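You operate a simulated robot arm through the tools that you are given. There is no shell and no other tool. Be economical: measure what you need, move in short steps, check, and stop when the job is done.

You are at the controls of a simulated two-armed robot. One attempt, no reset.

TASK
Wipe up the spill on the parts table top with the cloth and put it back.

Only the result counts: the job must be done as asked and must still hold three seconds after the hand-in. Knocking over, shifting, dropping, spilling or breaking anything else fails it. Flat cloth is picked up by pressing the open fingertips on it (5 to 10 N) and closing them slowly along it; thin cloth reads only 2 to 8 mm in the jaws.

THE ROBOT
Two 7-joint arms with two-finger grippers on one trunk, on a base that drives. Base frame: it is fixed to the floor where the robot stands at the start and does not move with it; the origin is under the middle of the robot, x ahead of it, y to its left, z up; the surface under the hand at the start is at about z = 760. Lengths are in mm, angles in degrees, forces in N, time in s.
The left shoulder is at the start at [24, 217, 1080], the right one opposite. With the tool pointing down near the work surface each hand reaches from about 180 to 760 mm from the robot's upright axis, wherever it stands, measured 20 degrees to its own side. Payload 2.2 kg a hand.
Tool frame (each hand has its own): the origin (TCP) lies between the finger pads and is the grasp point; the fingertips stand 19 mm ahead of it; z points along the fingers, y is the line along which they close. The gripper opens to 116 mm. The gripper's body begins 70 mm behind the TCP.
Orientation is that of the tool frame in the base frame, as [roll, pitch, yaw] about the fixed x, y, z axes, in that order (R = Rz(yaw) Ry(pitch) Rx(roll)). With the fingers straight down and closing along the base's y, the tool's x points along the base's -x, its y along +y and its z along -z.

THE INTERFACE
- The arms move only by the tool play_rows. It takes "left_deltas", "right_deltas" or both (then of equal length, played together; a hand with none holds still); each is a list of rows, each an object (a shift or turn left out is 0, a gripper value left out holds the last) with "dp": the shift along the tool's x, y, z in mm, a list of three; "dr": the turn, a rotation vector about the tool's x, y, z in degrees, a list of three; "grip": the finger opening in mm, from 0 to 116. In form: [{"dp": [tx, ty, tz], "dr": [wx, wy, wz], "grip": grip}, ...]. A call has 1 to 10 rows; each row is the pose to reach, as a shift and turn from the pose commanded when the call began, along the tool's axes at that moment. A row lasts 0.2 s, in which the tool goes at most 50 mm and 8.6 degrees; a call with a longer step from one row to the next is refused whole, and so is a gripper value outside its range. Where a pose cannot be reached the arm comes as near as it can. A force on the tool above 40 N (or 10 N above the force at the start of the call, whichever is more), or a blocked arm, ends the call early, and 0.2 s more pass. Each finger halts on what it meets, pressing with about 41 N; the grip force reading is that of the motor and also rises with nothing between the fingers. The clock runs only during rows and for 0.2 s after the last one: add rows that repeat a pose to give the fingers time. It gives the time, the measured TCP pose, the force on the tool (base axes), the opening and the grip force at its end, in the units of the frame above (readings bear some noise), with the torque about the TCP (base axes, N m) and any sound that the robot's microphone picked up.
- Cameras (640 x 400 px; columns grow to the right, rows downward): "scene" is now at [124.8, 36.6, 1248.5]; the picture's right is [0.40, -0.92, -0.00], its down [-0.54, -0.23, -0.81] and it looks along [0.74, 0.32, -0.59] (base axes); focal length 296 px, centre (320, 200). "left" rides on the left gripper at [69, 15, -97] in its tool frame; the picture's right is [-0.21, 0.98, 0.00], its down [-0.76, -0.17, -0.63] and it looks along [-0.62, -0.14, 0.77] (tool axes); focal length 251 px, centre (320, 200). "right" rides on the right gripper at [69, -15, -97] in its tool frame; the picture's right is [0.21, 0.98, 0.00], its down [-0.76, 0.17, -0.63] and it looks along [-0.62, 0.14, 0.77] (tool axes); focal length 251 px, centre (320, 200). There is no depth. A picture from a camera that has moved, and an enlarged one, comes with that camera's place and axes in the base frame and with its lens.
- snapshot(camera): a new picture of that camera. The clock stands still meanwhile.
- move_column(by): slides the trunk up (or, below 0, down) by that many mm; the arms and the scene camera ride with it, the base frame stays. It gives what a move gives, with no picture.
- steer(legs): drives the robot by 1 to 6 legs, each [ahead, left, turn to the left] in mm, mm and degrees, along the robot's own axes; the way and the turn of a leg run together, so that a leg with both is an arc; at most 1500 mm and 180 degrees a leg. The arms and the cameras ride along, it lands a little off, and it stops where it bumps. It gives what a move gives.
- turn_head(pan, tilt): turns the head with the scene camera to pan (to the left, within 80 degrees either way) and tilt (down, from -29 to 69), counted from straight ahead of the robot. It gives what a move gives.
- inspect(camera, box): a new picture of the part [left, top, right, bottom] of that camera's present view, enlarged. The clock stands still meanwhile.
- finish_job(): hands the job in; it is judged then, once.

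Go step by step. Nothing tells you exact positions but the pictures and the camera data: compare them with the known pose of the tool, close in by small moves and look again before you grip or let go. The budget is 120 turns and 100 pictures, counting those below and the enlarged ones. Unless the task says otherwise, let go and move clear before handing in, and close with one line.

The tools are called after "Request:" as a command line: name --argument value ..., lists and objects as JSON in quotes. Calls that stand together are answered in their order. play_rows: Moves the arms, as the interface text tells. Its arguments: {"type":"object","properties":{"left_deltas":{"type":"array"},"right_deltas":{"type":"array"}},"required":[]} The other tools are called the same way: move_column (by) slides the trunk up or down; steer (legs) drives the base; turn_head (pan, tilt) turns the head that bears the scene camera; snapshot (camera) takes a picture; inspect (camera, box) takes an enlarged picture of a part of a camera's view; finish_job () hands the job in.

At the start:

```text
clock: 0.0
left_eef_pos: [345.0, 369.6, 986.0]
left_orientation: [-179.9, 0.0, 179.9]
left_force: [-0.4, 0.0, -0.1]
left_ft_torque: [0.01, 0.04, -0.03]
left_opening: 115.7
left_gripper_force: 0.0
right_eef_pos: [504.4, 5.7, 1047.5]
right_orientation: [-179.9, 0.0, 179.9]
right_force: [-0.6, -0.7, 0.3]
right_ft_torque: [0.03, -0.01, 0.01]
right_opening: 116.1
right_gripper_force: 0.0
trunk travel left (down, up): [-225.0, 265.0]
robot x, y, heading: [0.6, -1.6, -0.0]
head pan, tilt: [23.4, 35.9]
```

scene: 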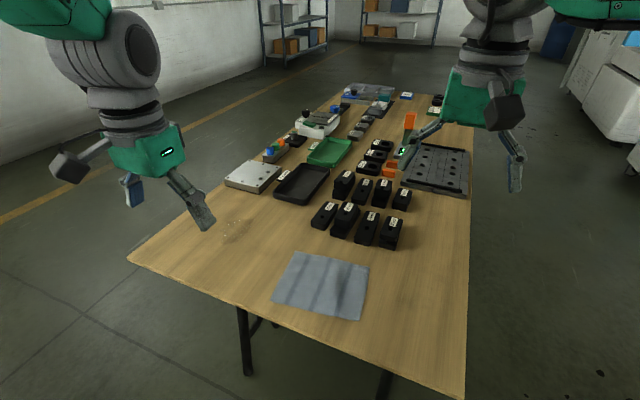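
right: 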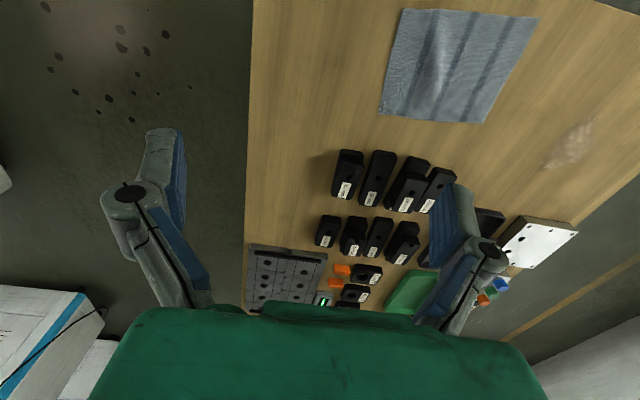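
left: 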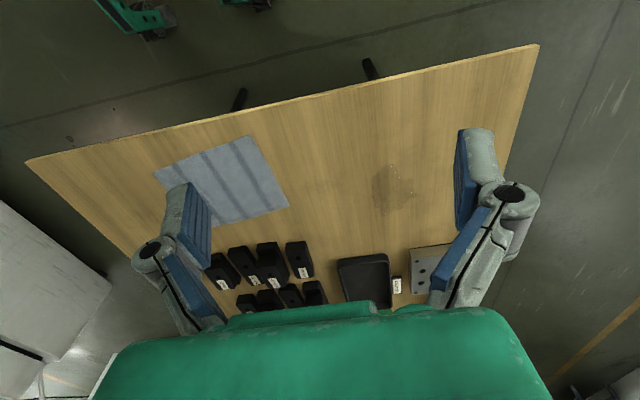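

The cloth seems to lie at about (480, 185) and the spill at about (540, 440), both within the left hand's reach. I'll look closer at both.

Request:
inspect --camera "scene" --box '[180, 170, 400, 330]'

Request:
inspect --camera "left" --box '[140, 120, 460, 320]'

```text
2.50 times, centred on (290, 250) of scene
camera zoom: at [124.8, 36.6, 1248.5], right [0.4, -0.92, 0.0], down [-0.54, -0.23, -0.81], along [0.74, 0.32, -0.59], focal length 740 px, centre (395, 75)
```

zoom: 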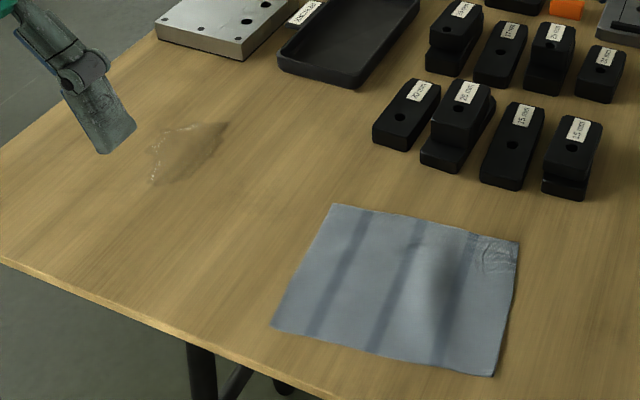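

```text
2.00 times, centred on (300, 220) of left
camera zoom: at [277.7, 385.2, 1082.9], right [0.21, 0.98, 0.0], down [0.76, -0.17, 0.63], along [0.62, -0.14, -0.78], focal length 503 px, centre (360, 160)
```

zoom: 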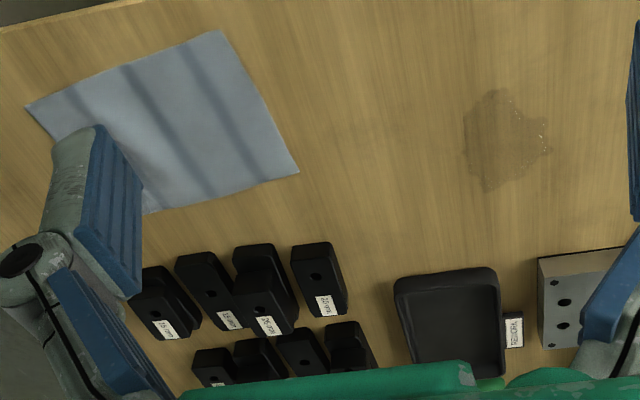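

Left-camera sight lines put the spill at x 488–596, y 408–485, and the cloth's centre at about (482, 183), yawed about -11°. I'll move the right hand aside and bring the left over the cloth centre.

Request:
play_rows --left_deltas '[{"dp": [0, 0, 0]}, {"dp": [0, 0, 0]}, {"dp": [-27, -37, 0]}, {"dp": [-54, -74, 0]}, {"dp": [-82, -112, 0]}, {"dp": [-110, -149, 0]}, {"dp": [-137, -186, 0], "grip": 50}, {"dp": [-137, -186, 45]}, {"dp": [-137, -186, 90]}, {"dp": [-137, -186, 135]}]' --right_deltas '[{"dp": [20, -40, 0]}, {"dp": [40, -80, 0]}, {"dp": [60, -120, 0]}, {"dp": [80, -160, 0]}, {"dp": [100, -200, 0]}, {"dp": [100, -200, 0]}, {"dp": [100, -200, 0]}, {"dp": [100, -200, 0]}, {"dp": [100, -200, 0]}, {"dp": [100, -200, 0]}]'

Request:
snapshot --camera "scene"

Request:
snapshot --camera "left"

```text
clock: 2.2
left_eef_pos: [481.2, 181.8, 852.0]
left_orientation: [179.8, 0.1, -180.0]
left_force: [-0.3, -1.1, 0.1]
left_ft_torque: [0.0, 0.03, -0.01]
left_opening: 49.8
left_gripper_force: 0.0
right_eef_pos: [402.2, -196.9, 1050.2]
right_orientation: [179.9, -0.1, 180.0]
right_force: [0.9, 0.8, -0.1]
right_ft_torque: [0.02, 0.01, -0.02]
right_opening: 116.0
right_gripper_force: 0.1
trunk travel left (down, up): [-225.0, 265.0]
robot x, y, heading: [2.6, 1.8, 0.1]
head pan, tilt: [23.4, 35.9]
```

```text
94 pictures are left
camera scene: at [126.5, 33.5, 1248.4], right [0.4, -0.92, 0.0], down [-0.54, -0.23, -0.81], along [0.74, 0.32, -0.59], focal length 296 px, centre (320, 200)
```

scene: 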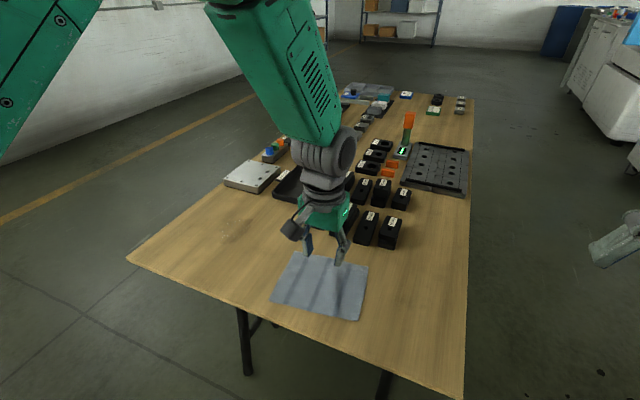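

```text
93 pictures are left
camera left: at [413.5, 197.4, 949.5], right [0.21, 0.98, 0.0], down [0.76, -0.17, 0.63], along [0.62, -0.13, -0.77], focal length 251 px, centre (320, 200)
```

left: 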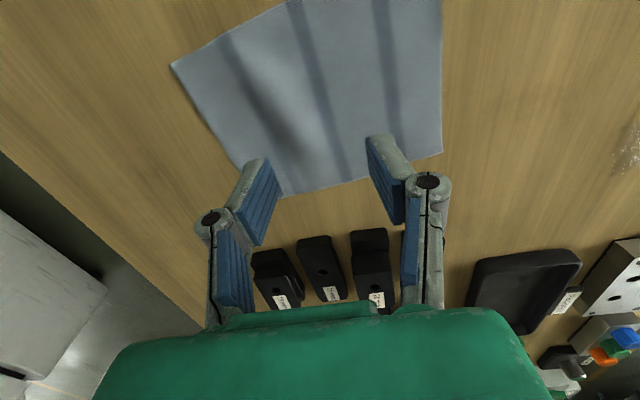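

The cloth's corners check out at the predicted spots. I'll lower towards the table.

Request:
play_rows --left_deltas '[{"dp": [0, 0, 30]}, {"dp": [0, 0, 55]}, {"dp": [0, 0, 66]}, {"dp": [0, 0, 69]}, {"dp": [0, 0, 71]}, {"dp": [0, 0, 71]}]'

```text
clock: 3.6
left_eef_pos: [479.9, 181.3, 782.7]
left_orientation: [179.7, 0.1, 179.9]
left_force: [-0.1, 0.4, -0.5]
left_ft_torque: [-0.03, -0.01, 0.03]
left_opening: 50.2
left_gripper_force: 0.0
right_eef_pos: [400.9, -196.4, 1049.3]
right_orientation: [180.0, 0.1, 180.0]
right_force: [1.0, 0.2, 0.2]
right_ft_torque: [0.0, -0.03, -0.01]
right_opening: 116.0
right_gripper_force: 0.1
trunk travel left (down, up): [-225.0, 265.0]
robot x, y, heading: [0.6, 0.5, 0.2]
head pan, tilt: [23.4, 35.9]
```

Request:
play_rows --left_deltas '[{"dp": [0, 0, 2]}, {"dp": [0, 0, 4]}, {"dp": [0, 0, 4]}]'

```text
clock: 4.4
left_eef_pos: [479.4, 181.2, 778.2]
left_orientation: [179.8, 0.1, 179.9]
left_force: [0.5, 0.5, 10.9]
left_ft_torque: [-0.05, 0.01, -0.01]
left_opening: 53.4
left_gripper_force: 0.1
right_eef_pos: [400.2, -197.1, 1049.7]
right_orientation: [179.9, 0.1, 179.9]
right_force: [-0.6, 0.7, -0.2]
right_ft_torque: [0.01, -0.03, 0.01]
right_opening: 115.9
right_gripper_force: 0.1
trunk travel left (down, up): [-225.0, 265.0]
robot x, y, heading: [1.8, -2.3, 0.1]
head pan, tilt: [23.4, 35.9]
```

Contact gives 10.9 N, so I'll ease off slightly and close slowly.

Request:
play_rows --left_deltas '[{"dp": [0, 0, -0.6]}, {"dp": [0, 0, -0.6], "grip": 44}, {"dp": [0, 0, -0.6], "grip": 38}, {"dp": [0, 0, -0.6], "grip": 32}, {"dp": [0, 0, -0.6], "grip": 26}, {"dp": [0, 0, -0.6], "grip": 20}, {"dp": [0, 0, -0.6], "grip": 14}, {"dp": [0, 0, -0.6], "grip": 8}, {"dp": [0, 0, -0.6], "grip": 2}, {"dp": [0, 0, -0.6], "grip": 0}]'

Request:
snapshot --camera "left"

Request:
inspect --camera "scene" --box '[180, 170, 400, 330]'

```text
clock: 6.6
left_eef_pos: [479.6, 181.3, 780.6]
left_orientation: [179.9, 0.2, 180.0]
left_force: [2.2, 1.6, 21.8]
left_ft_torque: [-0.03, -0.02, 0.03]
left_opening: 3.0
left_gripper_force: 32.2
right_eef_pos: [400.6, -195.8, 1049.4]
right_orientation: [179.9, 0.1, 179.9]
right_force: [-0.4, 0.3, 0.5]
right_ft_torque: [0.01, 0.03, 0.04]
right_opening: 116.0
right_gripper_force: 0.0
trunk travel left (down, up): [-225.0, 265.0]
robot x, y, heading: [2.6, -0.2, -0.0]
head pan, tilt: [23.4, 35.9]
```

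```text
92 pictures are left
camera left: at [411.9, 196.7, 876.5], right [0.21, 0.98, 0.0], down [0.75, -0.17, 0.64], along [0.62, -0.13, -0.77], focal length 251 px, centre (320, 200)
```

left: 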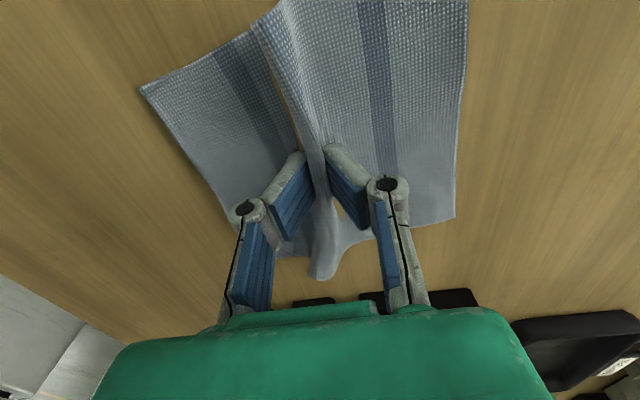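

```text
2.50 times, centred on (290, 250) of scene
camera zoom: at [123.0, 32.4, 1249.0], right [0.4, -0.92, 0.0], down [-0.54, -0.23, -0.81], along [0.74, 0.32, -0.59], focal length 740 px, centre (395, 75)
```

zoom: 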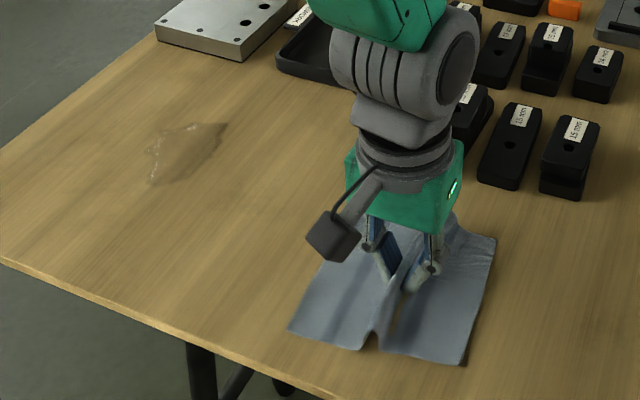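

The cloth is pinched (3.0 mm, 32 N). I'll lift only slightly so it stays flat, then drag it to the spill's near edge.

Request:
play_rows --left_deltas '[{"dp": [0, 0, -3]}, {"dp": [0, 0, -5]}, {"dp": [-7, 28, -5]}, {"dp": [-15, 56, -5]}, {"dp": [-23, 84, -5]}, {"dp": [-31, 112, -5]}, {"dp": [-39, 140, -5]}, {"dp": [-47, 168, -5]}, {"dp": [-55, 195, -5]}, {"dp": [-60, 215, -5]}]'

Request:
inspect --camera "scene" --box '[180, 170, 400, 330]'

Request:
snapshot --camera "left"

```text
clock: 8.8
left_eef_pos: [540.2, 397.7, 783.9]
left_orientation: [-180.0, 0.0, 179.9]
left_force: [0.2, -0.2, 0.2]
left_ft_torque: [-0.04, 0.04, 0.0]
left_opening: 3.0
left_gripper_force: 29.6
right_eef_pos: [401.0, -193.4, 1050.0]
right_orientation: [180.0, 0.1, -180.0]
right_force: [-0.2, -0.3, 0.4]
right_ft_torque: [-0.01, 0.01, -0.02]
right_opening: 115.9
right_gripper_force: 0.1
trunk travel left (down, up): [-225.0, 265.0]
robot x, y, heading: [0.7, -0.7, 0.0]
head pan, tilt: [23.4, 35.9]
```

```text
2.50 times, centred on (290, 250) of scene
camera zoom: at [125.5, 35.7, 1248.5], right [0.4, -0.92, 0.0], down [-0.54, -0.23, -0.81], along [0.74, 0.32, -0.59], focal length 740 px, centre (395, 75)
```

zoom: 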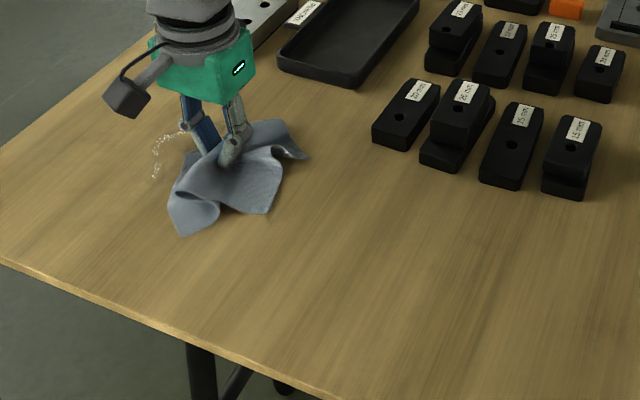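

```text
89 pictures are left
camera left: at [473.1, 413.4, 880.0], right [0.22, 0.98, 0.0], down [0.76, -0.17, 0.63], along [0.62, -0.14, -0.77], focal length 251 px, centre (320, 200)
```

left: 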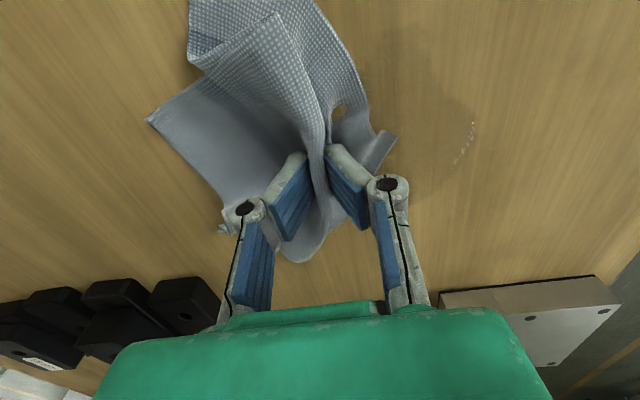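

The cloth is at the spill and dragging works. I'll press down to measure the contact force before wiping.

Request:
play_rows --left_deltas '[{"dp": [0, 5, 2]}, {"dp": [0, 10, 4]}, {"dp": [0, 15, 4]}, {"dp": [0, 15, 4]}]'

```text
clock: 9.8
left_eef_pos: [540.5, 411.6, 780.5]
left_orientation: [179.9, 0.1, -180.0]
left_force: [0.8, 0.1, 6.6]
left_ft_torque: [0.0, 0.01, -0.02]
left_opening: 3.2
left_gripper_force: 35.2
right_eef_pos: [401.4, -194.5, 1049.4]
right_orientation: [179.9, 0.2, -180.0]
right_force: [-0.3, 0.1, -0.4]
right_ft_torque: [0.0, 0.03, 0.0]
right_opening: 116.0
right_gripper_force: 0.0
trunk travel left (down, up): [-225.0, 265.0]
robot x, y, heading: [0.7, 0.0, -0.1]
head pan, tilt: [23.4, 35.9]
```

About 6.6 N is good wiping pressure. I'll start strokes along x, stepping in y.

Request:
play_rows --left_deltas '[{"dp": [-30, 0, 0.5]}, {"dp": [-65, 0, 0.5]}, {"dp": [-65, 15, 0.5]}, {"dp": [-30, 15, 0.5]}, {"dp": [0, 15, 0.5]}, {"dp": [30, 15, 0.5]}, {"dp": [62, 15, 0.5]}, {"dp": [62, 30, 0.5]}, {"dp": [30, 30, 0.5]}, {"dp": [0, 30, 0.5]}]'

Request:
play_rows --left_deltas '[{"dp": [-30, 0, 0]}, {"dp": [-65, 0, 0]}, {"dp": [-65, 15, 0]}, {"dp": [-30, 15, 0]}, {"dp": [0, 15, 0]}, {"dp": [30, 15, 0]}, {"dp": [62, 15, 0]}, {"dp": [62, 30, 0]}, {"dp": [30, 30, 0]}, {"dp": [0, 30, 0]}]'

Request:
snapshot --camera "left"

Request:
inspect --camera "scene" --box '[180, 170, 400, 330]'

```text
clock: 12.0
left_eef_pos: [539.8, 441.5, 779.8]
left_orientation: [179.9, 0.1, -179.9]
left_force: [-0.1, 0.5, 8.1]
left_ft_torque: [-0.02, 0.06, -0.02]
left_opening: 3.4
left_gripper_force: 35.1
right_eef_pos: [401.1, -196.3, 1050.2]
right_orientation: [179.9, 0.1, 180.0]
right_force: [0.5, 0.0, 0.3]
right_ft_torque: [0.03, -0.01, 0.02]
right_opening: 115.9
right_gripper_force: 0.2
trunk travel left (down, up): [-225.0, 265.0]
robot x, y, heading: [0.1, -2.1, -0.1]
head pan, tilt: [23.4, 35.9]
```

```text
clock: 14.2
left_eef_pos: [539.4, 472.4, 780.6]
left_orientation: [179.9, 0.1, -180.0]
left_force: [-1.6, 1.6, 6.0]
left_ft_torque: [0.01, 0.08, -0.02]
left_opening: 3.1
left_gripper_force: 32.6
right_eef_pos: [400.3, -195.5, 1049.7]
right_orientation: [179.9, 0.2, -180.0]
right_force: [0.8, -0.1, 0.0]
right_ft_torque: [0.05, -0.03, -0.04]
right_opening: 116.0
right_gripper_force: 0.2
trunk travel left (down, up): [-225.0, 265.0]
robot x, y, heading: [-1.2, -1.0, -0.3]
head pan, tilt: [23.4, 35.9]
```

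```text
88 pictures are left
camera left: at [471.5, 487.7, 877.0], right [0.21, 0.98, 0.0], down [0.76, -0.17, 0.63], along [0.62, -0.13, -0.77], focal length 251 px, centre (320, 200)
```

left: 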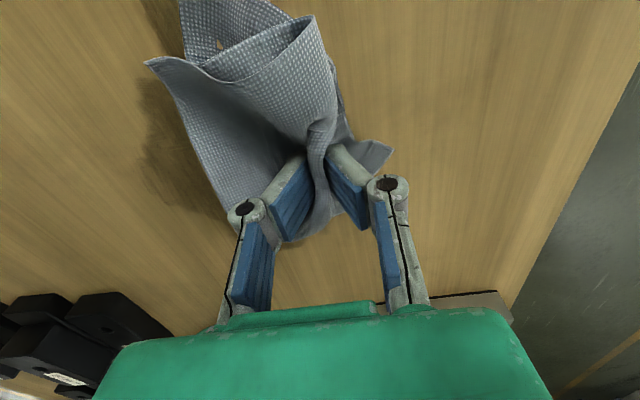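

```text
2.50 times, centred on (290, 250) of scene
camera zoom: at [124.3, 34.4, 1248.6], right [0.4, -0.92, 0.0], down [-0.54, -0.23, -0.81], along [0.74, 0.32, -0.59], focal length 740 px, centre (395, 75)
```

zoom: 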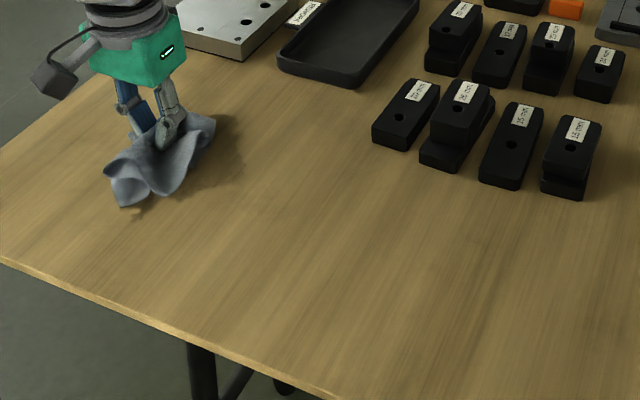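

Much seems wiped; the dark patch beside the cloth may be shadow. I'll do the last strokes, then lift slightly and move back to look at the area.

Request:
play_rows --left_deltas '[{"dp": [-30, 0, 0]}, {"dp": [-60, 0, 0]}, {"dp": [-50, 13, 0]}, {"dp": [-20, 13, 0]}, {"dp": [10, 13, 0]}, {"dp": [50, 13, 0]}, {"dp": [50, -25, 0]}, {"dp": [50, -60, 0]}, {"dp": [25, -100, 0]}, {"dp": [0, -145, 0]}]'

Request:
snapshot --camera "left"

Request:
inspect --camera "scene" --box '[180, 170, 400, 330]'

```text
refused: row 10 steps farther than a row can; nothing moved
```

```text
86 pictures are left
camera left: at [471.5, 487.7, 877.0], right [0.21, 0.98, 0.0], down [0.76, -0.17, 0.63], along [0.62, -0.13, -0.77], focal length 251 px, centre (320, 200)
```

left: 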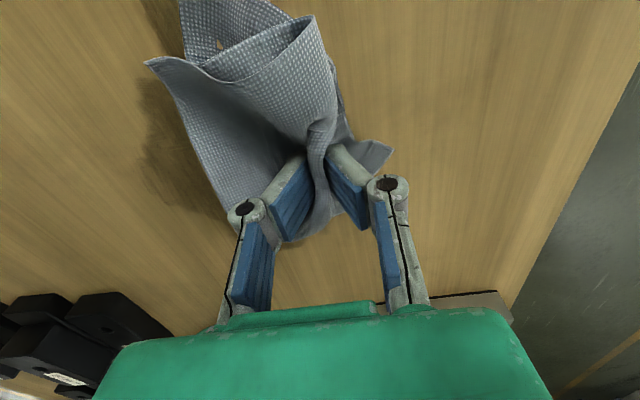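

```text
2.50 times, centred on (290, 250) of scene
camera zoom: at [124.3, 34.4, 1248.6], right [0.4, -0.92, 0.0], down [-0.54, -0.23, -0.81], along [0.74, 0.32, -0.59], focal length 740 px, centre (395, 75)
```

zoom: 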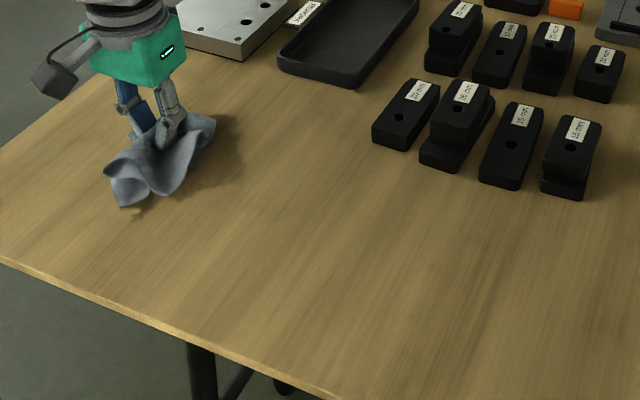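

The last step was too long, so I'll replay it with a shorter final stroke.

Request:
play_rows --left_deltas '[{"dp": [-30, 0, 0]}, {"dp": [-60, 0, 0]}, {"dp": [-50, 13, 0]}, {"dp": [-20, 13, 0]}, {"dp": [10, 13, 0]}, {"dp": [50, 13, 0]}, {"dp": [50, -25, 0]}, {"dp": [50, -62, 0]}, {"dp": [30, -100, 0]}, {"dp": [20, -140, 0]}]'

Request:
snapshot --camera "left"

Request:
inspect --camera "scene" --box '[180, 170, 400, 330]'

```text
clock: 16.4
left_eef_pos: [518.8, 327.6, 780.8]
left_orientation: [179.9, 0.0, -180.0]
left_force: [-1.1, 1.4, 8.4]
left_ft_torque: [-0.08, 0.05, -0.01]
left_opening: 3.6
left_gripper_force: 32.0
right_eef_pos: [400.9, -197.0, 1048.0]
right_orientation: [179.9, 0.1, 180.0]
right_force: [0.8, 1.1, 0.1]
right_ft_torque: [0.03, 0.01, -0.01]
right_opening: 115.7
right_gripper_force: 0.1
trunk travel left (down, up): [-225.0, 265.0]
robot x, y, heading: [0.3, -0.8, -0.1]
head pan, tilt: [23.4, 35.9]
```

```text
84 pictures are left
camera left: at [451.6, 344.3, 877.0], right [0.21, 0.98, 0.0], down [0.76, -0.17, 0.63], along [0.62, -0.13, -0.77], focal length 251 px, centre (320, 200)
```

left: 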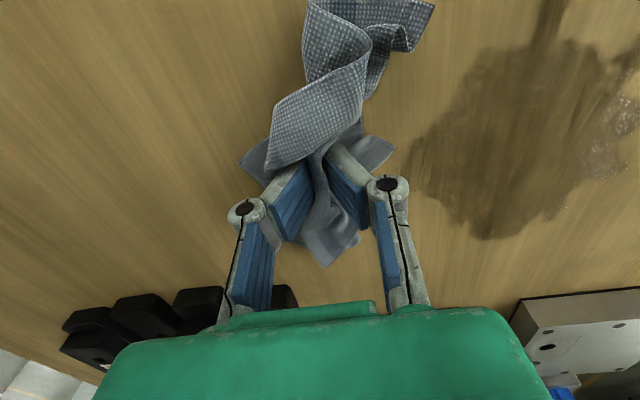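

```text
2.50 times, centred on (290, 250) of scene
camera zoom: at [124.7, 32.4, 1248.6], right [0.4, -0.92, 0.0], down [-0.54, -0.23, -0.81], along [0.74, 0.32, -0.59], focal length 740 px, centre (395, 75)
```

zoom: 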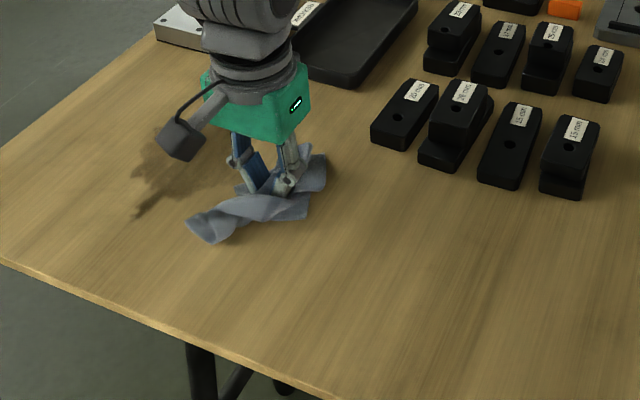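

Wiping spread a wet film over about x 490–605, y 375–485, with glossy liquid left at y≈480. I'll lift clear, go to the outer side, and wipe inward.

Request:
play_rows --left_deltas '[{"dp": [0, 0, -40]}, {"dp": [0, 0, -70]}, {"dp": [-8, 44, -70]}, {"dp": [-16, 88, -70]}, {"dp": [-20, 132, -70]}, {"dp": [-20, 175, -70]}, {"dp": [-20, 175, -70]}]'

Request:
snapshot --camera "left"

Request:
inspect --camera "scene" --box '[180, 170, 400, 330]'

```text
clock: 18.0
left_eef_pos: [540.8, 508.3, 848.2]
left_orientation: [180.0, 0.1, 179.9]
left_force: [2.0, -3.4, 1.1]
left_ft_torque: [-0.12, -0.11, 0.04]
left_opening: 1.9
left_gripper_force: 26.4
right_eef_pos: [402.1, -195.4, 1049.6]
right_orientation: [180.0, 0.1, -179.9]
right_force: [-0.4, 0.2, 0.0]
right_ft_torque: [-0.02, -0.03, 0.02]
right_opening: 115.9
right_gripper_force: 0.0
trunk travel left (down, up): [-225.0, 265.0]
robot x, y, heading: [-2.3, 0.1, 0.1]
head pan, tilt: [23.4, 35.9]
```

```text
82 pictures are left
camera left: at [472.0, 523.5, 945.6], right [0.21, 0.98, 0.0], down [0.76, -0.17, 0.63], along [0.62, -0.14, -0.77], focal length 251 px, centre (320, 200)
```

left: 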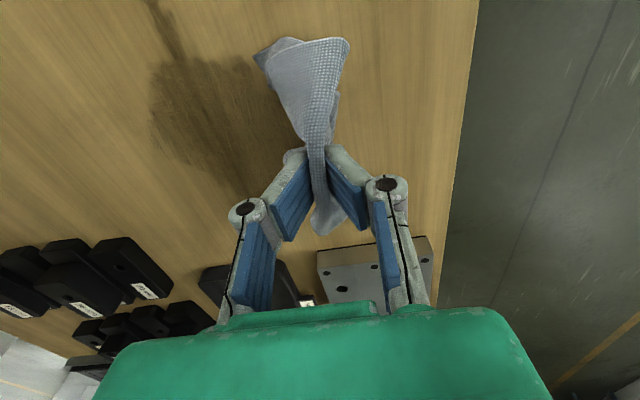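

```text
2.50 times, centred on (290, 250) of scene
camera zoom: at [125.5, 35.8, 1248.4], right [0.4, -0.92, 0.0], down [-0.54, -0.23, -0.81], along [0.74, 0.32, -0.59], focal length 740 px, centre (395, 75)
```

zoom: 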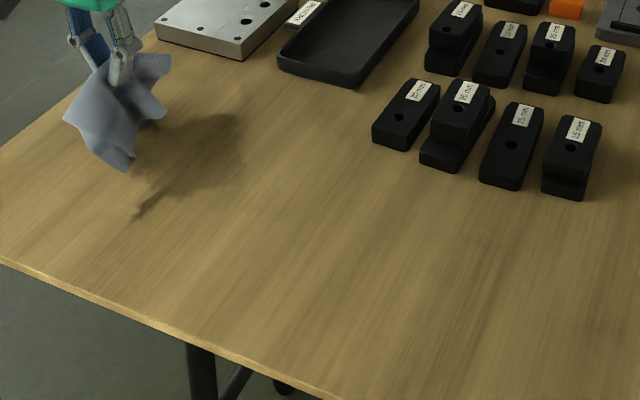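

The dark film is clearly visible now. I'll lower outside it and wipe inward.

Request:
play_rows --left_deltas '[{"dp": [0, 0, 35]}, {"dp": [0, 0, 60]}, {"dp": [0, 0, 68]}, {"dp": [0, 0, 69.5]}, {"dp": [0, 0, 69.5]}]'

```text
clock: 19.2
left_eef_pos: [539.8, 505.9, 781.3]
left_orientation: [179.9, 0.2, -180.0]
left_force: [1.1, -0.2, 13.7]
left_ft_torque: [-0.06, 0.05, -0.03]
left_opening: 2.8
left_gripper_force: 31.6
right_eef_pos: [400.0, -195.3, 1049.6]
right_orientation: [179.9, 0.4, 180.0]
right_force: [0.3, 0.0, -0.2]
right_ft_torque: [0.04, 0.0, -0.01]
right_opening: 115.8
right_gripper_force: 0.1
trunk travel left (down, up): [-225.0, 265.0]
robot x, y, heading: [-0.1, 1.4, 0.1]
head pan, tilt: [23.4, 35.9]
```

Request:
play_rows --left_deltas '[{"dp": [-30, -8, 0]}, {"dp": [-60, -16, 0]}, {"dp": [-30, -20, 0]}, {"dp": [0, -24, 0]}, {"dp": [35, -28, 0]}, {"dp": [65, -34, 0]}, {"dp": [30, -42, 0]}, {"dp": [0, -44, 0]}, {"dp": [-35, -46, 0]}, {"dp": [-70, -50, 0]}]'

Request:
play_rows --left_deltas '[{"dp": [35, -12, 0]}, {"dp": [70, -14, 0]}, {"dp": [105, -16, 0]}, {"dp": [135, -18, 0]}, {"dp": [105, -32, 0]}, {"dp": [70, -34, 0]}, {"dp": [35, -36, 0]}, {"dp": [0, -38, 0]}, {"dp": [35, -50, 0]}, {"dp": [70, -52, 0]}]'

Request:
play_rows --left_deltas '[{"dp": [35, 0, 0]}, {"dp": [60, -2, 0]}, {"dp": [35, -16, 0]}, {"dp": [0, -18, 0]}, {"dp": [-35, -18, 0]}, {"dp": [-65, -20, 0]}, {"dp": [-35, -34, 0]}, {"dp": [0, -34, 0]}, {"dp": [35, -34, 0]}, {"dp": [60, -34, 0]}]'

Request:
snapshot --camera "left"

Request:
inspect --camera "scene" --box '[180, 170, 400, 330]'

```text
clock: 21.4
left_eef_pos: [609.6, 455.2, 781.4]
left_orientation: [179.8, 0.2, -179.9]
left_force: [-5.5, 1.0, 16.8]
left_ft_torque: [-0.1, 0.17, -0.05]
left_opening: 2.9
left_gripper_force: 32.4
right_eef_pos: [400.1, -196.6, 1049.8]
right_orientation: [179.9, 0.2, 179.9]
right_force: [-0.5, 1.0, 0.3]
right_ft_torque: [0.01, 0.02, -0.02]
right_opening: 116.1
right_gripper_force: 0.1
trunk travel left (down, up): [-225.0, 265.0]
robot x, y, heading: [2.0, 0.5, 0.0]
head pan, tilt: [23.4, 35.9]
```

```text
clock: 23.6
left_eef_pos: [540.7, 403.1, 781.7]
left_orientation: [179.9, 0.2, 179.9]
left_force: [3.2, 0.4, 16.3]
left_ft_torque: [-0.1, 0.02, 0.0]
left_opening: 3.3
left_gripper_force: 32.5
right_eef_pos: [400.6, -197.7, 1049.2]
right_orientation: [179.8, 0.2, -180.0]
right_force: [-0.4, 0.0, -0.5]
right_ft_torque: [0.02, -0.04, -0.03]
right_opening: 116.1
right_gripper_force: 0.0
trunk travel left (down, up): [-225.0, 265.0]
robot x, y, heading: [-1.2, -0.6, 0.2]
head pan, tilt: [23.4, 35.9]
```

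```text
clock: 25.8
left_eef_pos: [478.4, 369.7, 781.8]
left_orientation: [179.9, 0.2, 180.0]
left_force: [5.7, -1.3, 19.1]
left_ft_torque: [-0.12, 0.0, 0.05]
left_opening: 3.6
left_gripper_force: 33.9
right_eef_pos: [400.5, -196.3, 1049.8]
right_orientation: [179.9, 0.2, 180.0]
right_force: [-0.2, 0.4, 0.1]
right_ft_torque: [0.0, 0.0, -0.01]
right_opening: 115.9
right_gripper_force: 0.1
trunk travel left (down, up): [-225.0, 265.0]
robot x, y, heading: [-3.4, -4.0, -0.2]
head pan, tilt: [23.4, 35.9]
```

```text
80 pictures are left
camera left: at [411.7, 385.2, 877.7], right [0.21, 0.98, 0.0], down [0.75, -0.17, 0.64], along [0.62, -0.13, -0.77], focal length 251 px, centre (320, 200)
```

left: 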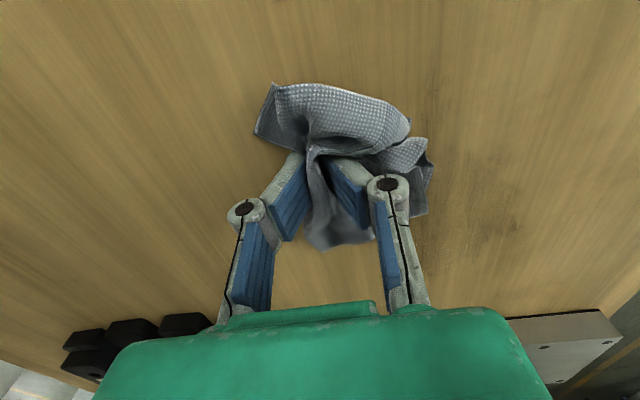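

```text
2.50 times, centred on (290, 250) of scene
camera zoom: at [123.5, 32.9, 1248.9], right [0.4, -0.92, 0.0], down [-0.54, -0.23, -0.81], along [0.74, 0.32, -0.59], focal length 740 px, centre (395, 75)
```

zoom: 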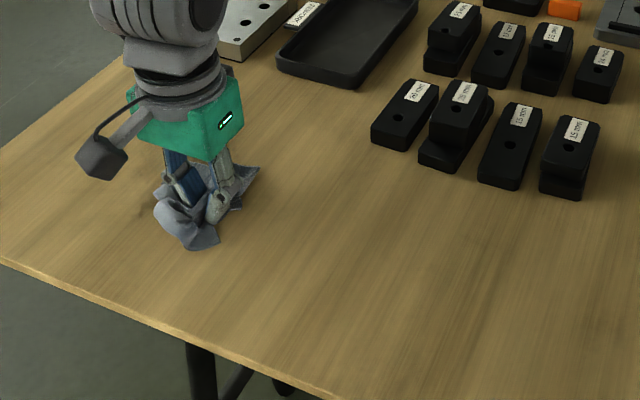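

Most of the film is gone. I'll lift and move back for an unobstructed look at the residue.

Request:
play_rows --left_deltas '[{"dp": [0, 0, -40]}, {"dp": [0, 0, -80]}, {"dp": [0, -40, -110]}, {"dp": [0, -80, -120]}, {"dp": [0, -120, -120]}, {"dp": [0, -120, -120]}]'

Request:
snapshot --camera "left"

Request:
inspect --camera "scene" --box '[140, 180, 300, 280]'

```text
clock: 27.2
left_eef_pos: [478.5, 250.9, 899.2]
left_orientation: [-180.0, 0.0, 180.0]
left_force: [-0.8, 0.8, 0.2]
left_ft_torque: [0.01, 0.01, 0.04]
left_opening: 4.4
left_gripper_force: 35.7
right_eef_pos: [401.4, -196.7, 1048.9]
right_orientation: [179.9, 0.1, -180.0]
right_force: [-0.3, -0.7, 0.1]
right_ft_torque: [-0.02, 0.04, 0.0]
right_opening: 116.4
right_gripper_force: 0.1
trunk travel left (down, up): [-225.0, 265.0]
robot x, y, heading: [-0.8, -0.9, -0.1]
head pan, tilt: [23.4, 35.9]
```

```text
78 pictures are left
camera left: at [411.1, 267.1, 996.2], right [0.21, 0.98, 0.0], down [0.76, -0.17, 0.63], along [0.62, -0.14, -0.77], focal length 251 px, centre (320, 200)
```

left: 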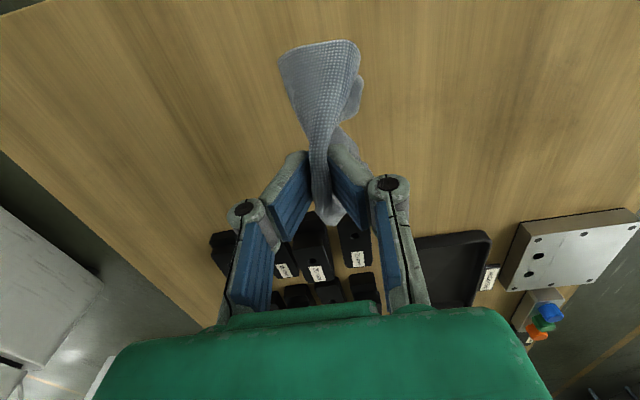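

```text
4.00 times, centred on (220, 230) of scene
camera zoom: at [125.0, 33.9, 1248.6], right [0.4, -0.92, 0.0], down [-0.54, -0.23, -0.81], along [0.74, 0.32, -0.59], focal length 1184 px, centre (720, 80)
```

zoom: 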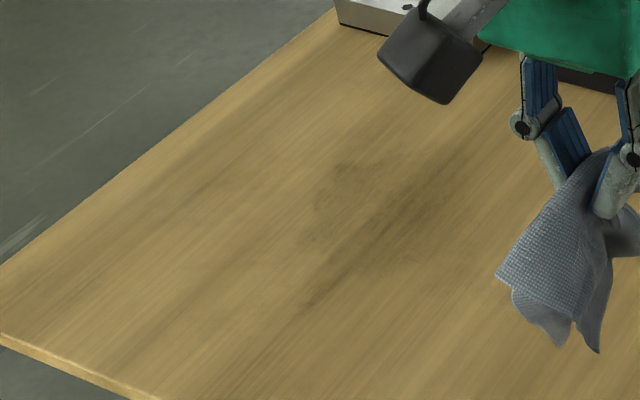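

Request:
inspect --camera "left" --box '[400, 40, 640, 190]'

```text
2.67 times, centred on (520, 115) of left
camera zoom: at [411.1, 267.1, 996.2], right [0.21, 0.98, 0.0], down [0.76, -0.17, 0.63], along [0.62, -0.14, -0.77], focal length 670 px, centre (-213, 427)
```

zoom: 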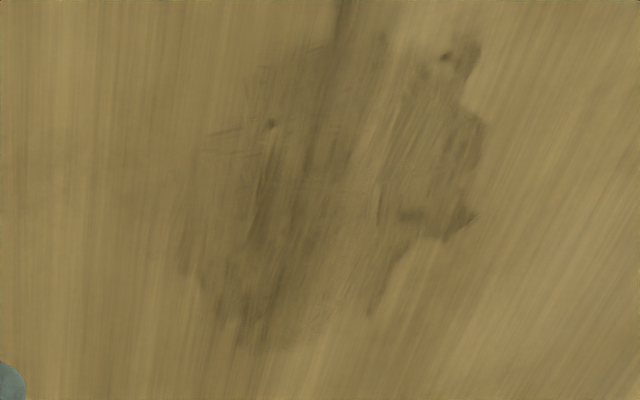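

A faint film remains over about x 470–600, y 388–492. I'll go back to the outer edge and do a denser second pass.

Request:
play_rows --left_deltas '[{"dp": [-10, 43, 0]}, {"dp": [-20, 86, 0]}, {"dp": [-30, 129, 0]}, {"dp": [-40, 172, 0]}, {"dp": [-50, 215, 0]}, {"dp": [-60, 250, 0]}, {"dp": [-60, 250, 48]}, {"dp": [-60, 250, 92]}, {"dp": [-60, 250, 116]}, {"dp": [-60, 250, 119]}]'

Request:
play_rows --left_deltas '[{"dp": [-35, -2, 0]}, {"dp": [-65, -5, 0]}, {"dp": [-30, -8, 0]}, {"dp": [0, -10, 0]}, {"dp": [35, -12, 0]}, {"dp": [65, -14, 0]}, {"dp": [30, -20, 0]}, {"dp": [0, -22, 0]}, {"dp": [-35, -22, 0]}, {"dp": [-65, -24, 0]}]'

Request:
play_rows --left_deltas '[{"dp": [35, -8, 0]}, {"dp": [70, -10, 0]}, {"dp": [105, -10, 0]}, {"dp": [138, -12, 0]}, {"dp": [105, -20, 0]}, {"dp": [70, -22, 0]}, {"dp": [35, -22, 0]}, {"dp": [0, -24, 0]}, {"dp": [35, -32, 0]}, {"dp": [70, -34, 0]}]'

Request:
play_rows --left_deltas '[{"dp": [35, 0, 0]}, {"dp": [68, -2, 0]}, {"dp": [35, -12, 0]}, {"dp": [0, -12, 0]}, {"dp": [-35, -12, 0]}, {"dp": [-68, -14, 0]}, {"dp": [-35, -24, 0]}, {"dp": [0, -24, 0]}, {"dp": [35, -24, 0]}, {"dp": [68, -26, 0]}]'

Request:
play_rows --left_deltas '[{"dp": [-35, -10, 0]}, {"dp": [-70, -10, 0]}, {"dp": [-105, -10, 0]}, {"dp": [-138, -12, 0]}, {"dp": [-105, -22, 0]}, {"dp": [-70, -22, 0]}, {"dp": [-35, -24, 0]}, {"dp": [0, -24, 0]}]'

Request:
snapshot --camera "left"

```text
clock: 29.4
left_eef_pos: [540.2, 501.0, 782.9]
left_orientation: [179.9, 0.3, 179.9]
left_force: [-0.6, 3.1, 13.9]
left_ft_torque: [0.08, 0.01, -0.02]
left_opening: 3.8
left_gripper_force: 36.1
right_eef_pos: [399.4, -194.9, 1051.4]
right_orientation: [-180.0, 0.2, 179.9]
right_force: [-0.3, 0.5, -0.9]
right_ft_torque: [0.01, 0.02, 0.03]
right_opening: 116.0
right_gripper_force: 0.1
trunk travel left (down, up): [-225.0, 265.0]
robot x, y, heading: [4.3, 0.8, -0.0]
head pan, tilt: [23.4, 35.9]
```

```text
clock: 31.6
left_eef_pos: [605.2, 476.5, 780.5]
left_orientation: [180.0, 0.1, -179.9]
left_force: [-1.1, 1.4, 5.4]
left_ft_torque: [0.02, -0.04, 0.02]
left_opening: 1.8
left_gripper_force: 28.2
right_eef_pos: [400.6, -195.8, 1049.6]
right_orientation: [-180.0, 0.1, 180.0]
right_force: [0.4, -0.4, 0.1]
right_ft_torque: [-0.03, 0.0, 0.0]
right_opening: 116.0
right_gripper_force: 0.0
trunk travel left (down, up): [-225.0, 265.0]
robot x, y, heading: [1.2, 0.5, 0.1]
head pan, tilt: [23.4, 35.9]
```

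```text
clock: 33.8
left_eef_pos: [534.1, 443.2, 780.6]
left_orientation: [180.0, 0.2, -180.0]
left_force: [1.0, -0.5, 3.0]
left_ft_torque: [0.01, -0.06, 0.0]
left_opening: 4.2
left_gripper_force: 36.3
right_eef_pos: [400.3, -195.7, 1049.0]
right_orientation: [-179.9, 0.2, 179.9]
right_force: [0.3, 0.5, 0.2]
right_ft_torque: [-0.04, 0.0, 0.01]
right_opening: 116.0
right_gripper_force: 0.1
trunk travel left (down, up): [-225.0, 265.0]
robot x, y, heading: [-2.1, 3.5, -0.0]
head pan, tilt: [23.4, 35.9]
```

```text
clock: 36.0
left_eef_pos: [466.4, 417.0, 779.2]
left_orientation: [180.0, 0.1, -180.0]
left_force: [-0.5, -1.0, 6.4]
left_ft_torque: [-0.03, 0.01, 0.05]
left_opening: 3.9
left_gripper_force: 36.5
right_eef_pos: [401.1, -194.7, 1049.2]
right_orientation: [-180.0, 0.2, 179.9]
right_force: [0.1, -0.6, -0.9]
right_ft_torque: [-0.05, -0.02, 0.02]
right_opening: 115.9
right_gripper_force: 0.0
trunk travel left (down, up): [-225.0, 265.0]
robot x, y, heading: [1.1, 0.9, 0.3]
head pan, tilt: [23.4, 35.9]
```

```text
clock: 37.8
left_eef_pos: [465.8, 392.9, 782.1]
left_orientation: [-180.0, 0.1, 180.0]
left_force: [0.6, -0.3, 2.5]
left_ft_torque: [-0.05, 0.0, 0.01]
left_opening: 4.0
left_gripper_force: 37.4
right_eef_pos: [401.6, -195.2, 1049.8]
right_orientation: [180.0, 0.3, -179.9]
right_force: [0.6, 0.3, -0.6]
right_ft_torque: [-0.01, 0.0, 0.04]
right_opening: 115.9
right_gripper_force: 0.0
trunk travel left (down, up): [-225.0, 265.0]
robot x, y, heading: [-1.5, -2.7, -0.2]
head pan, tilt: [23.4, 35.9]
```

```text
75 pictures are left
camera left: at [398.0, 408.0, 877.2], right [0.22, 0.98, 0.0], down [0.76, -0.17, 0.63], along [0.62, -0.14, -0.77], focal length 251 px, centre (320, 200)
```

left: 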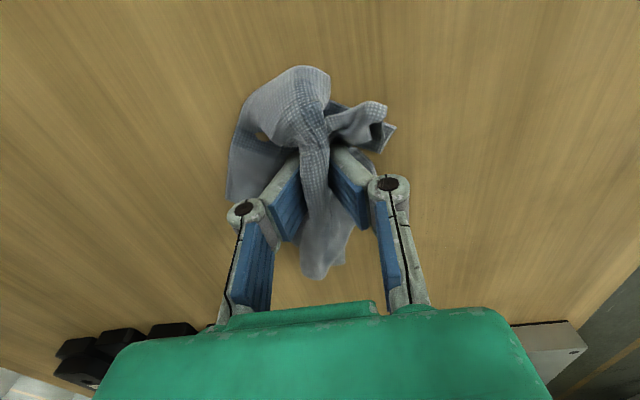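

That pass looks cleaner. I'll lift and check again.

Request:
play_rows --left_deltas '[{"dp": [0, 0, -40]}, {"dp": [0, 0, -80]}, {"dp": [0, -40, -110]}, {"dp": [0, -80, -120]}, {"dp": [0, -120, -120]}, {"dp": [0, -140, -120]}, {"dp": [0, -140, -120]}]'

Request:
inspect --camera "left" --box '[400, 40, 640, 190]'

Request:
inspect --camera "scene" --box '[140, 180, 300, 280]'

```text
clock: 39.4
left_eef_pos: [467.2, 252.4, 901.2]
left_orientation: [180.0, 0.2, -180.0]
left_force: [0.6, -1.6, -0.7]
left_ft_torque: [0.03, -0.04, 0.01]
left_opening: 3.2
left_gripper_force: 34.7
right_eef_pos: [400.5, -195.9, 1050.1]
right_orientation: [-179.9, 0.1, -179.9]
right_force: [-0.4, 0.3, 0.3]
right_ft_torque: [-0.06, 0.0, 0.02]
right_opening: 115.8
right_gripper_force: 0.1
trunk travel left (down, up): [-225.0, 265.0]
robot x, y, heading: [-2.2, -1.2, -0.2]
head pan, tilt: [23.4, 35.9]
```

```text
2.67 times, centred on (520, 115) of left
camera zoom: at [400.1, 268.2, 997.2], right [0.21, 0.98, 0.0], down [0.76, -0.17, 0.63], along [0.62, -0.14, -0.77], focal length 670 px, centre (-213, 427)
```

zoom: 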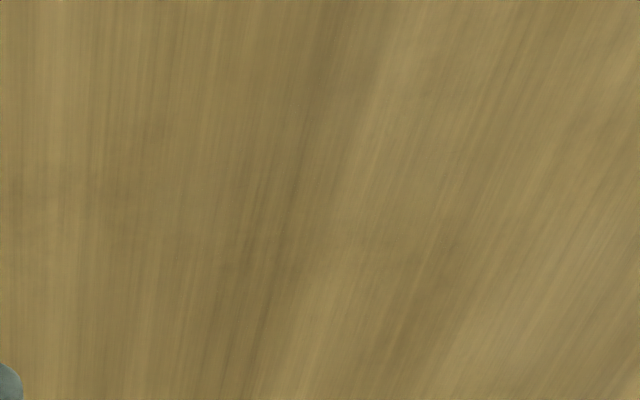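

```text
4.00 times, centred on (220, 230) of scene
camera zoom: at [125.0, 34.1, 1248.5], right [0.4, -0.92, 0.0], down [-0.54, -0.23, -0.81], along [0.74, 0.32, -0.59], focal length 1184 px, centre (720, 80)
```

zoom: 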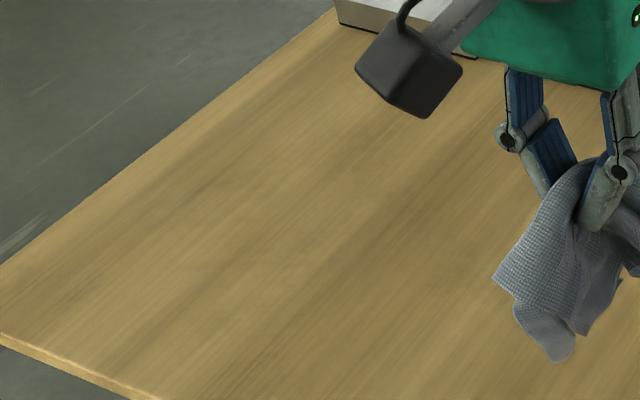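

Nearly clean, with at most faint traces. I'll do one more pass with crosswise strokes along y for safety.

Request:
play_rows --left_deltas '[{"dp": [0, 40, 0]}, {"dp": [0, 80, 20]}, {"dp": [-5, 113, 48]}, {"dp": [-5, 113, 92]}, {"dp": [-5, 113, 117]}, {"dp": [-5, 113, 122]}, {"dp": [-5, 113, 122]}]'

Request:
play_rows --left_deltas '[{"dp": [0, 45, 0]}, {"dp": [-2, 90, 0]}, {"dp": [-4, 130, 0]}, {"dp": [-16, 130, 0]}, {"dp": [-18, 90, 0]}, {"dp": [-18, 45, 0]}, {"dp": [-18, 0, 0]}, {"dp": [-32, 0, 0]}, {"dp": [-32, 45, 0]}, {"dp": [-32, 90, 0]}]'

Request:
play_rows --left_deltas '[{"dp": [0, 40, 0]}, {"dp": [-14, 40, 0]}, {"dp": [-14, 0, 0]}, {"dp": [-14, -45, 0]}, {"dp": [-14, -90, 0]}, {"dp": [-28, -90, 0]}, {"dp": [-28, -45, 0]}, {"dp": [-28, 0, 0]}, {"dp": [-28, 40, 0]}, {"dp": [-42, 40, 0]}]'

Request:
play_rows --left_deltas '[{"dp": [0, -45, 0]}, {"dp": [0, -90, 0]}, {"dp": [0, -130, 0]}, {"dp": [-14, -130, 0]}, {"dp": [-14, -90, 0]}, {"dp": [-14, -45, 0]}, {"dp": [-14, 0, 0]}, {"dp": [-28, 0, 0]}, {"dp": [-28, -45, 0]}, {"dp": [-28, -90, 0]}]'

Request:
play_rows --left_deltas '[{"dp": [0, -40, 0]}, {"dp": [-14, -40, 0]}, {"dp": [-14, 0, 0]}, {"dp": [-14, 45, 0]}, {"dp": [-14, 90, 0]}, {"dp": [-28, 90, 0]}, {"dp": [-28, 45, 0]}, {"dp": [-28, 0, 0]}, {"dp": [-28, -40, 0]}]'

Request:
snapshot --camera "left"

```text
clock: 41.0
left_eef_pos: [471.2, 365.4, 781.7]
left_orientation: [179.8, 0.4, 180.0]
left_force: [0.9, 2.3, 17.6]
left_ft_torque: [0.06, 0.13, 0.0]
left_opening: 3.3
left_gripper_force: 31.8
right_eef_pos: [400.5, -196.0, 1050.4]
right_orientation: [179.9, 0.3, -180.0]
right_force: [-0.9, 1.1, 0.5]
right_ft_torque: [0.01, 0.03, 0.01]
right_opening: 115.7
right_gripper_force: 0.1
trunk travel left (down, up): [-225.0, 265.0]
robot x, y, heading: [-2.5, 0.2, 0.2]
head pan, tilt: [23.4, 35.9]
```

```text
clock: 43.2
left_eef_pos: [503.6, 455.2, 780.7]
left_orientation: [-179.9, 0.3, 179.9]
left_force: [0.6, -8.6, 25.4]
left_ft_torque: [-0.33, -0.14, -0.03]
left_opening: 2.9
left_gripper_force: 31.7
right_eef_pos: [399.6, -193.6, 1051.0]
right_orientation: [179.9, 0.3, 179.9]
right_force: [0.2, 0.2, 0.0]
right_ft_torque: [-0.01, -0.01, 0.0]
right_opening: 115.8
right_gripper_force: 0.1
trunk travel left (down, up): [-225.0, 265.0]
robot x, y, heading: [0.1, -1.5, -0.1]
head pan, tilt: [23.4, 35.9]
```

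```text
clock: 45.4
left_eef_pos: [543.6, 496.4, 779.9]
left_orientation: [179.7, 0.0, -179.9]
left_force: [-10.3, -0.1, 26.4]
left_ft_torque: [-0.1, 0.05, -0.01]
left_opening: 3.1
left_gripper_force: 32.1
right_eef_pos: [399.1, -196.2, 1050.8]
right_orientation: [179.9, 0.1, -179.9]
right_force: [0.6, -0.7, 0.4]
right_ft_torque: [0.01, 0.0, 0.05]
right_opening: 116.0
right_gripper_force: 0.0
trunk travel left (down, up): [-225.0, 265.0]
robot x, y, heading: [-1.0, -0.7, 0.2]
head pan, tilt: [23.4, 35.9]
```

```text
clock: 47.6
left_eef_pos: [574.0, 403.5, 779.1]
left_orientation: [179.7, 0.3, -179.9]
left_force: [-0.6, 9.6, 33.0]
left_ft_torque: [0.11, -0.15, 0.01]
left_opening: 3.2
left_gripper_force: 31.5
right_eef_pos: [399.6, -196.4, 1049.7]
right_orientation: [180.0, 0.3, -180.0]
right_force: [-0.5, 0.4, 0.2]
right_ft_torque: [0.02, 0.01, 0.0]
right_opening: 116.0
right_gripper_force: 0.1
trunk travel left (down, up): [-225.0, 265.0]
robot x, y, heading: [1.0, -1.2, -0.0]
head pan, tilt: [23.4, 35.9]
```

```text
clock: 49.6
left_eef_pos: [601.1, 361.2, 781.1]
left_orientation: [-180.0, 0.1, -180.0]
left_force: [-0.7, -1.1, 13.5]
left_ft_torque: [-0.17, 0.06, 0.0]
left_opening: 3.2
left_gripper_force: 30.8
right_eef_pos: [401.0, -197.0, 1050.0]
right_orientation: [180.0, 0.1, -180.0]
right_force: [-0.4, -0.7, -0.1]
right_ft_torque: [0.02, -0.02, -0.04]
right_opening: 116.2
right_gripper_force: 0.0
trunk travel left (down, up): [-225.0, 265.0]
robot x, y, heading: [-1.0, 2.5, -0.2]
head pan, tilt: [23.4, 35.9]
```

```text
72 pictures are left
camera left: at [534.0, 377.5, 876.9], right [0.21, 0.98, 0.0], down [0.76, -0.17, 0.63], along [0.62, -0.14, -0.77], focal length 251 px, centre (320, 200)
```

left: 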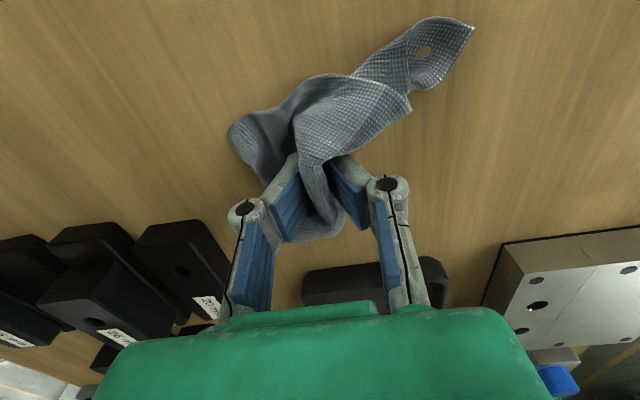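

Now I'll lift, return to above the cloth's original spot (482, 183), and look at both areas.

Request:
play_rows --left_deltas '[{"dp": [0, 0, -45]}, {"dp": [0, 0, -90]}, {"dp": [0, 0, -120]}, {"dp": [45, 0, -120]}, {"dp": [85, -25, -120]}, {"dp": [115, -60, -120]}, {"dp": [119, -100, -120]}, {"dp": [119, -140, -120]}, {"dp": [119, -178, -120]}, {"dp": [119, -178, -120]}]'

Request:
snapshot --camera "left"

Request:
snapshot --camera "scene"

Request:
inspect --camera "scene" --box '[180, 180, 340, 280]'

```text
clock: 51.8
left_eef_pos: [484.4, 186.6, 898.5]
left_orientation: [179.9, 0.1, -179.9]
left_force: [0.6, -0.9, -0.3]
left_ft_torque: [-0.03, 0.02, 0.03]
left_opening: 4.0
left_gripper_force: 32.5
right_eef_pos: [400.3, -196.3, 1049.3]
right_orientation: [179.9, 0.1, -180.0]
right_force: [-0.1, -0.9, -0.3]
right_ft_torque: [-0.01, -0.02, 0.03]
right_opening: 116.2
right_gripper_force: 0.0
trunk travel left (down, up): [-225.0, 265.0]
robot x, y, heading: [-1.4, 1.0, 0.1]
head pan, tilt: [23.4, 35.9]
```

```text
71 pictures are left
camera left: at [416.1, 202.2, 996.3], right [0.21, 0.98, 0.0], down [0.76, -0.17, 0.63], along [0.62, -0.14, -0.77], focal length 251 px, centre (320, 200)
```

left: 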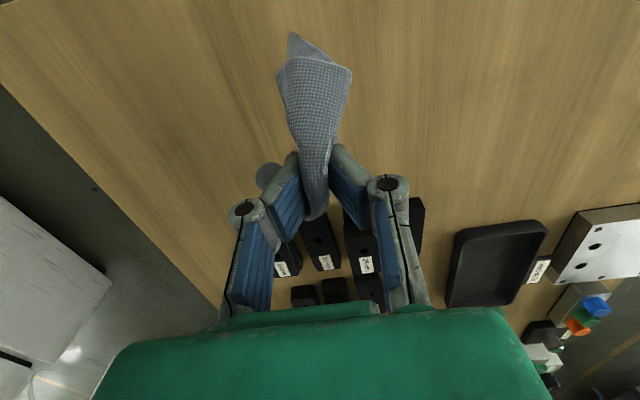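

```text
70 pictures are left
camera scene: at [125.2, 33.3, 1248.5], right [0.4, -0.92, 0.0], down [-0.54, -0.23, -0.81], along [0.74, 0.32, -0.59], focal length 296 px, centre (320, 200)
```

scene: 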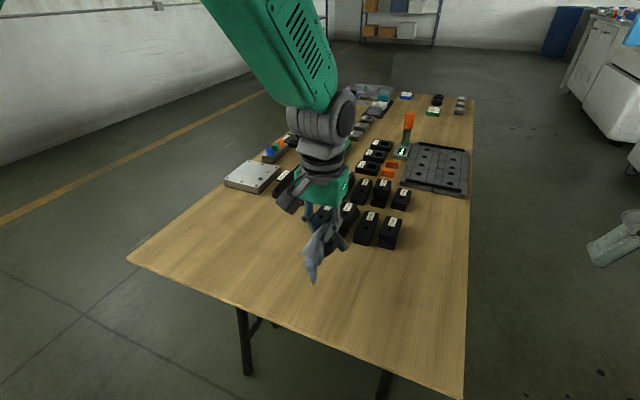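

```text
4.00 times, centred on (260, 230) of scene
camera zoom: at [125.2, 33.3, 1248.5], right [0.4, -0.92, 0.0], down [-0.54, -0.23, -0.81], along [0.74, 0.32, -0.59], focal length 1184 px, centre (560, 80)
```

zoom: 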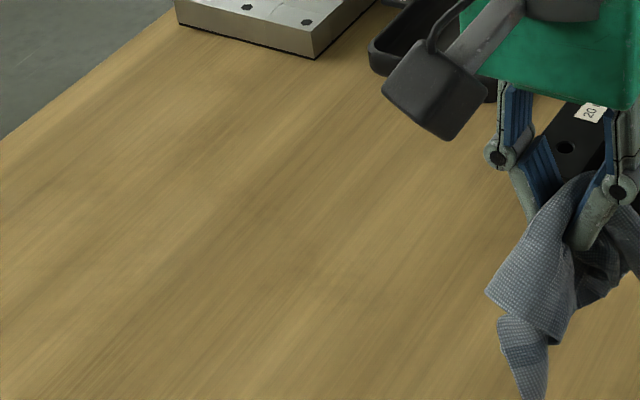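

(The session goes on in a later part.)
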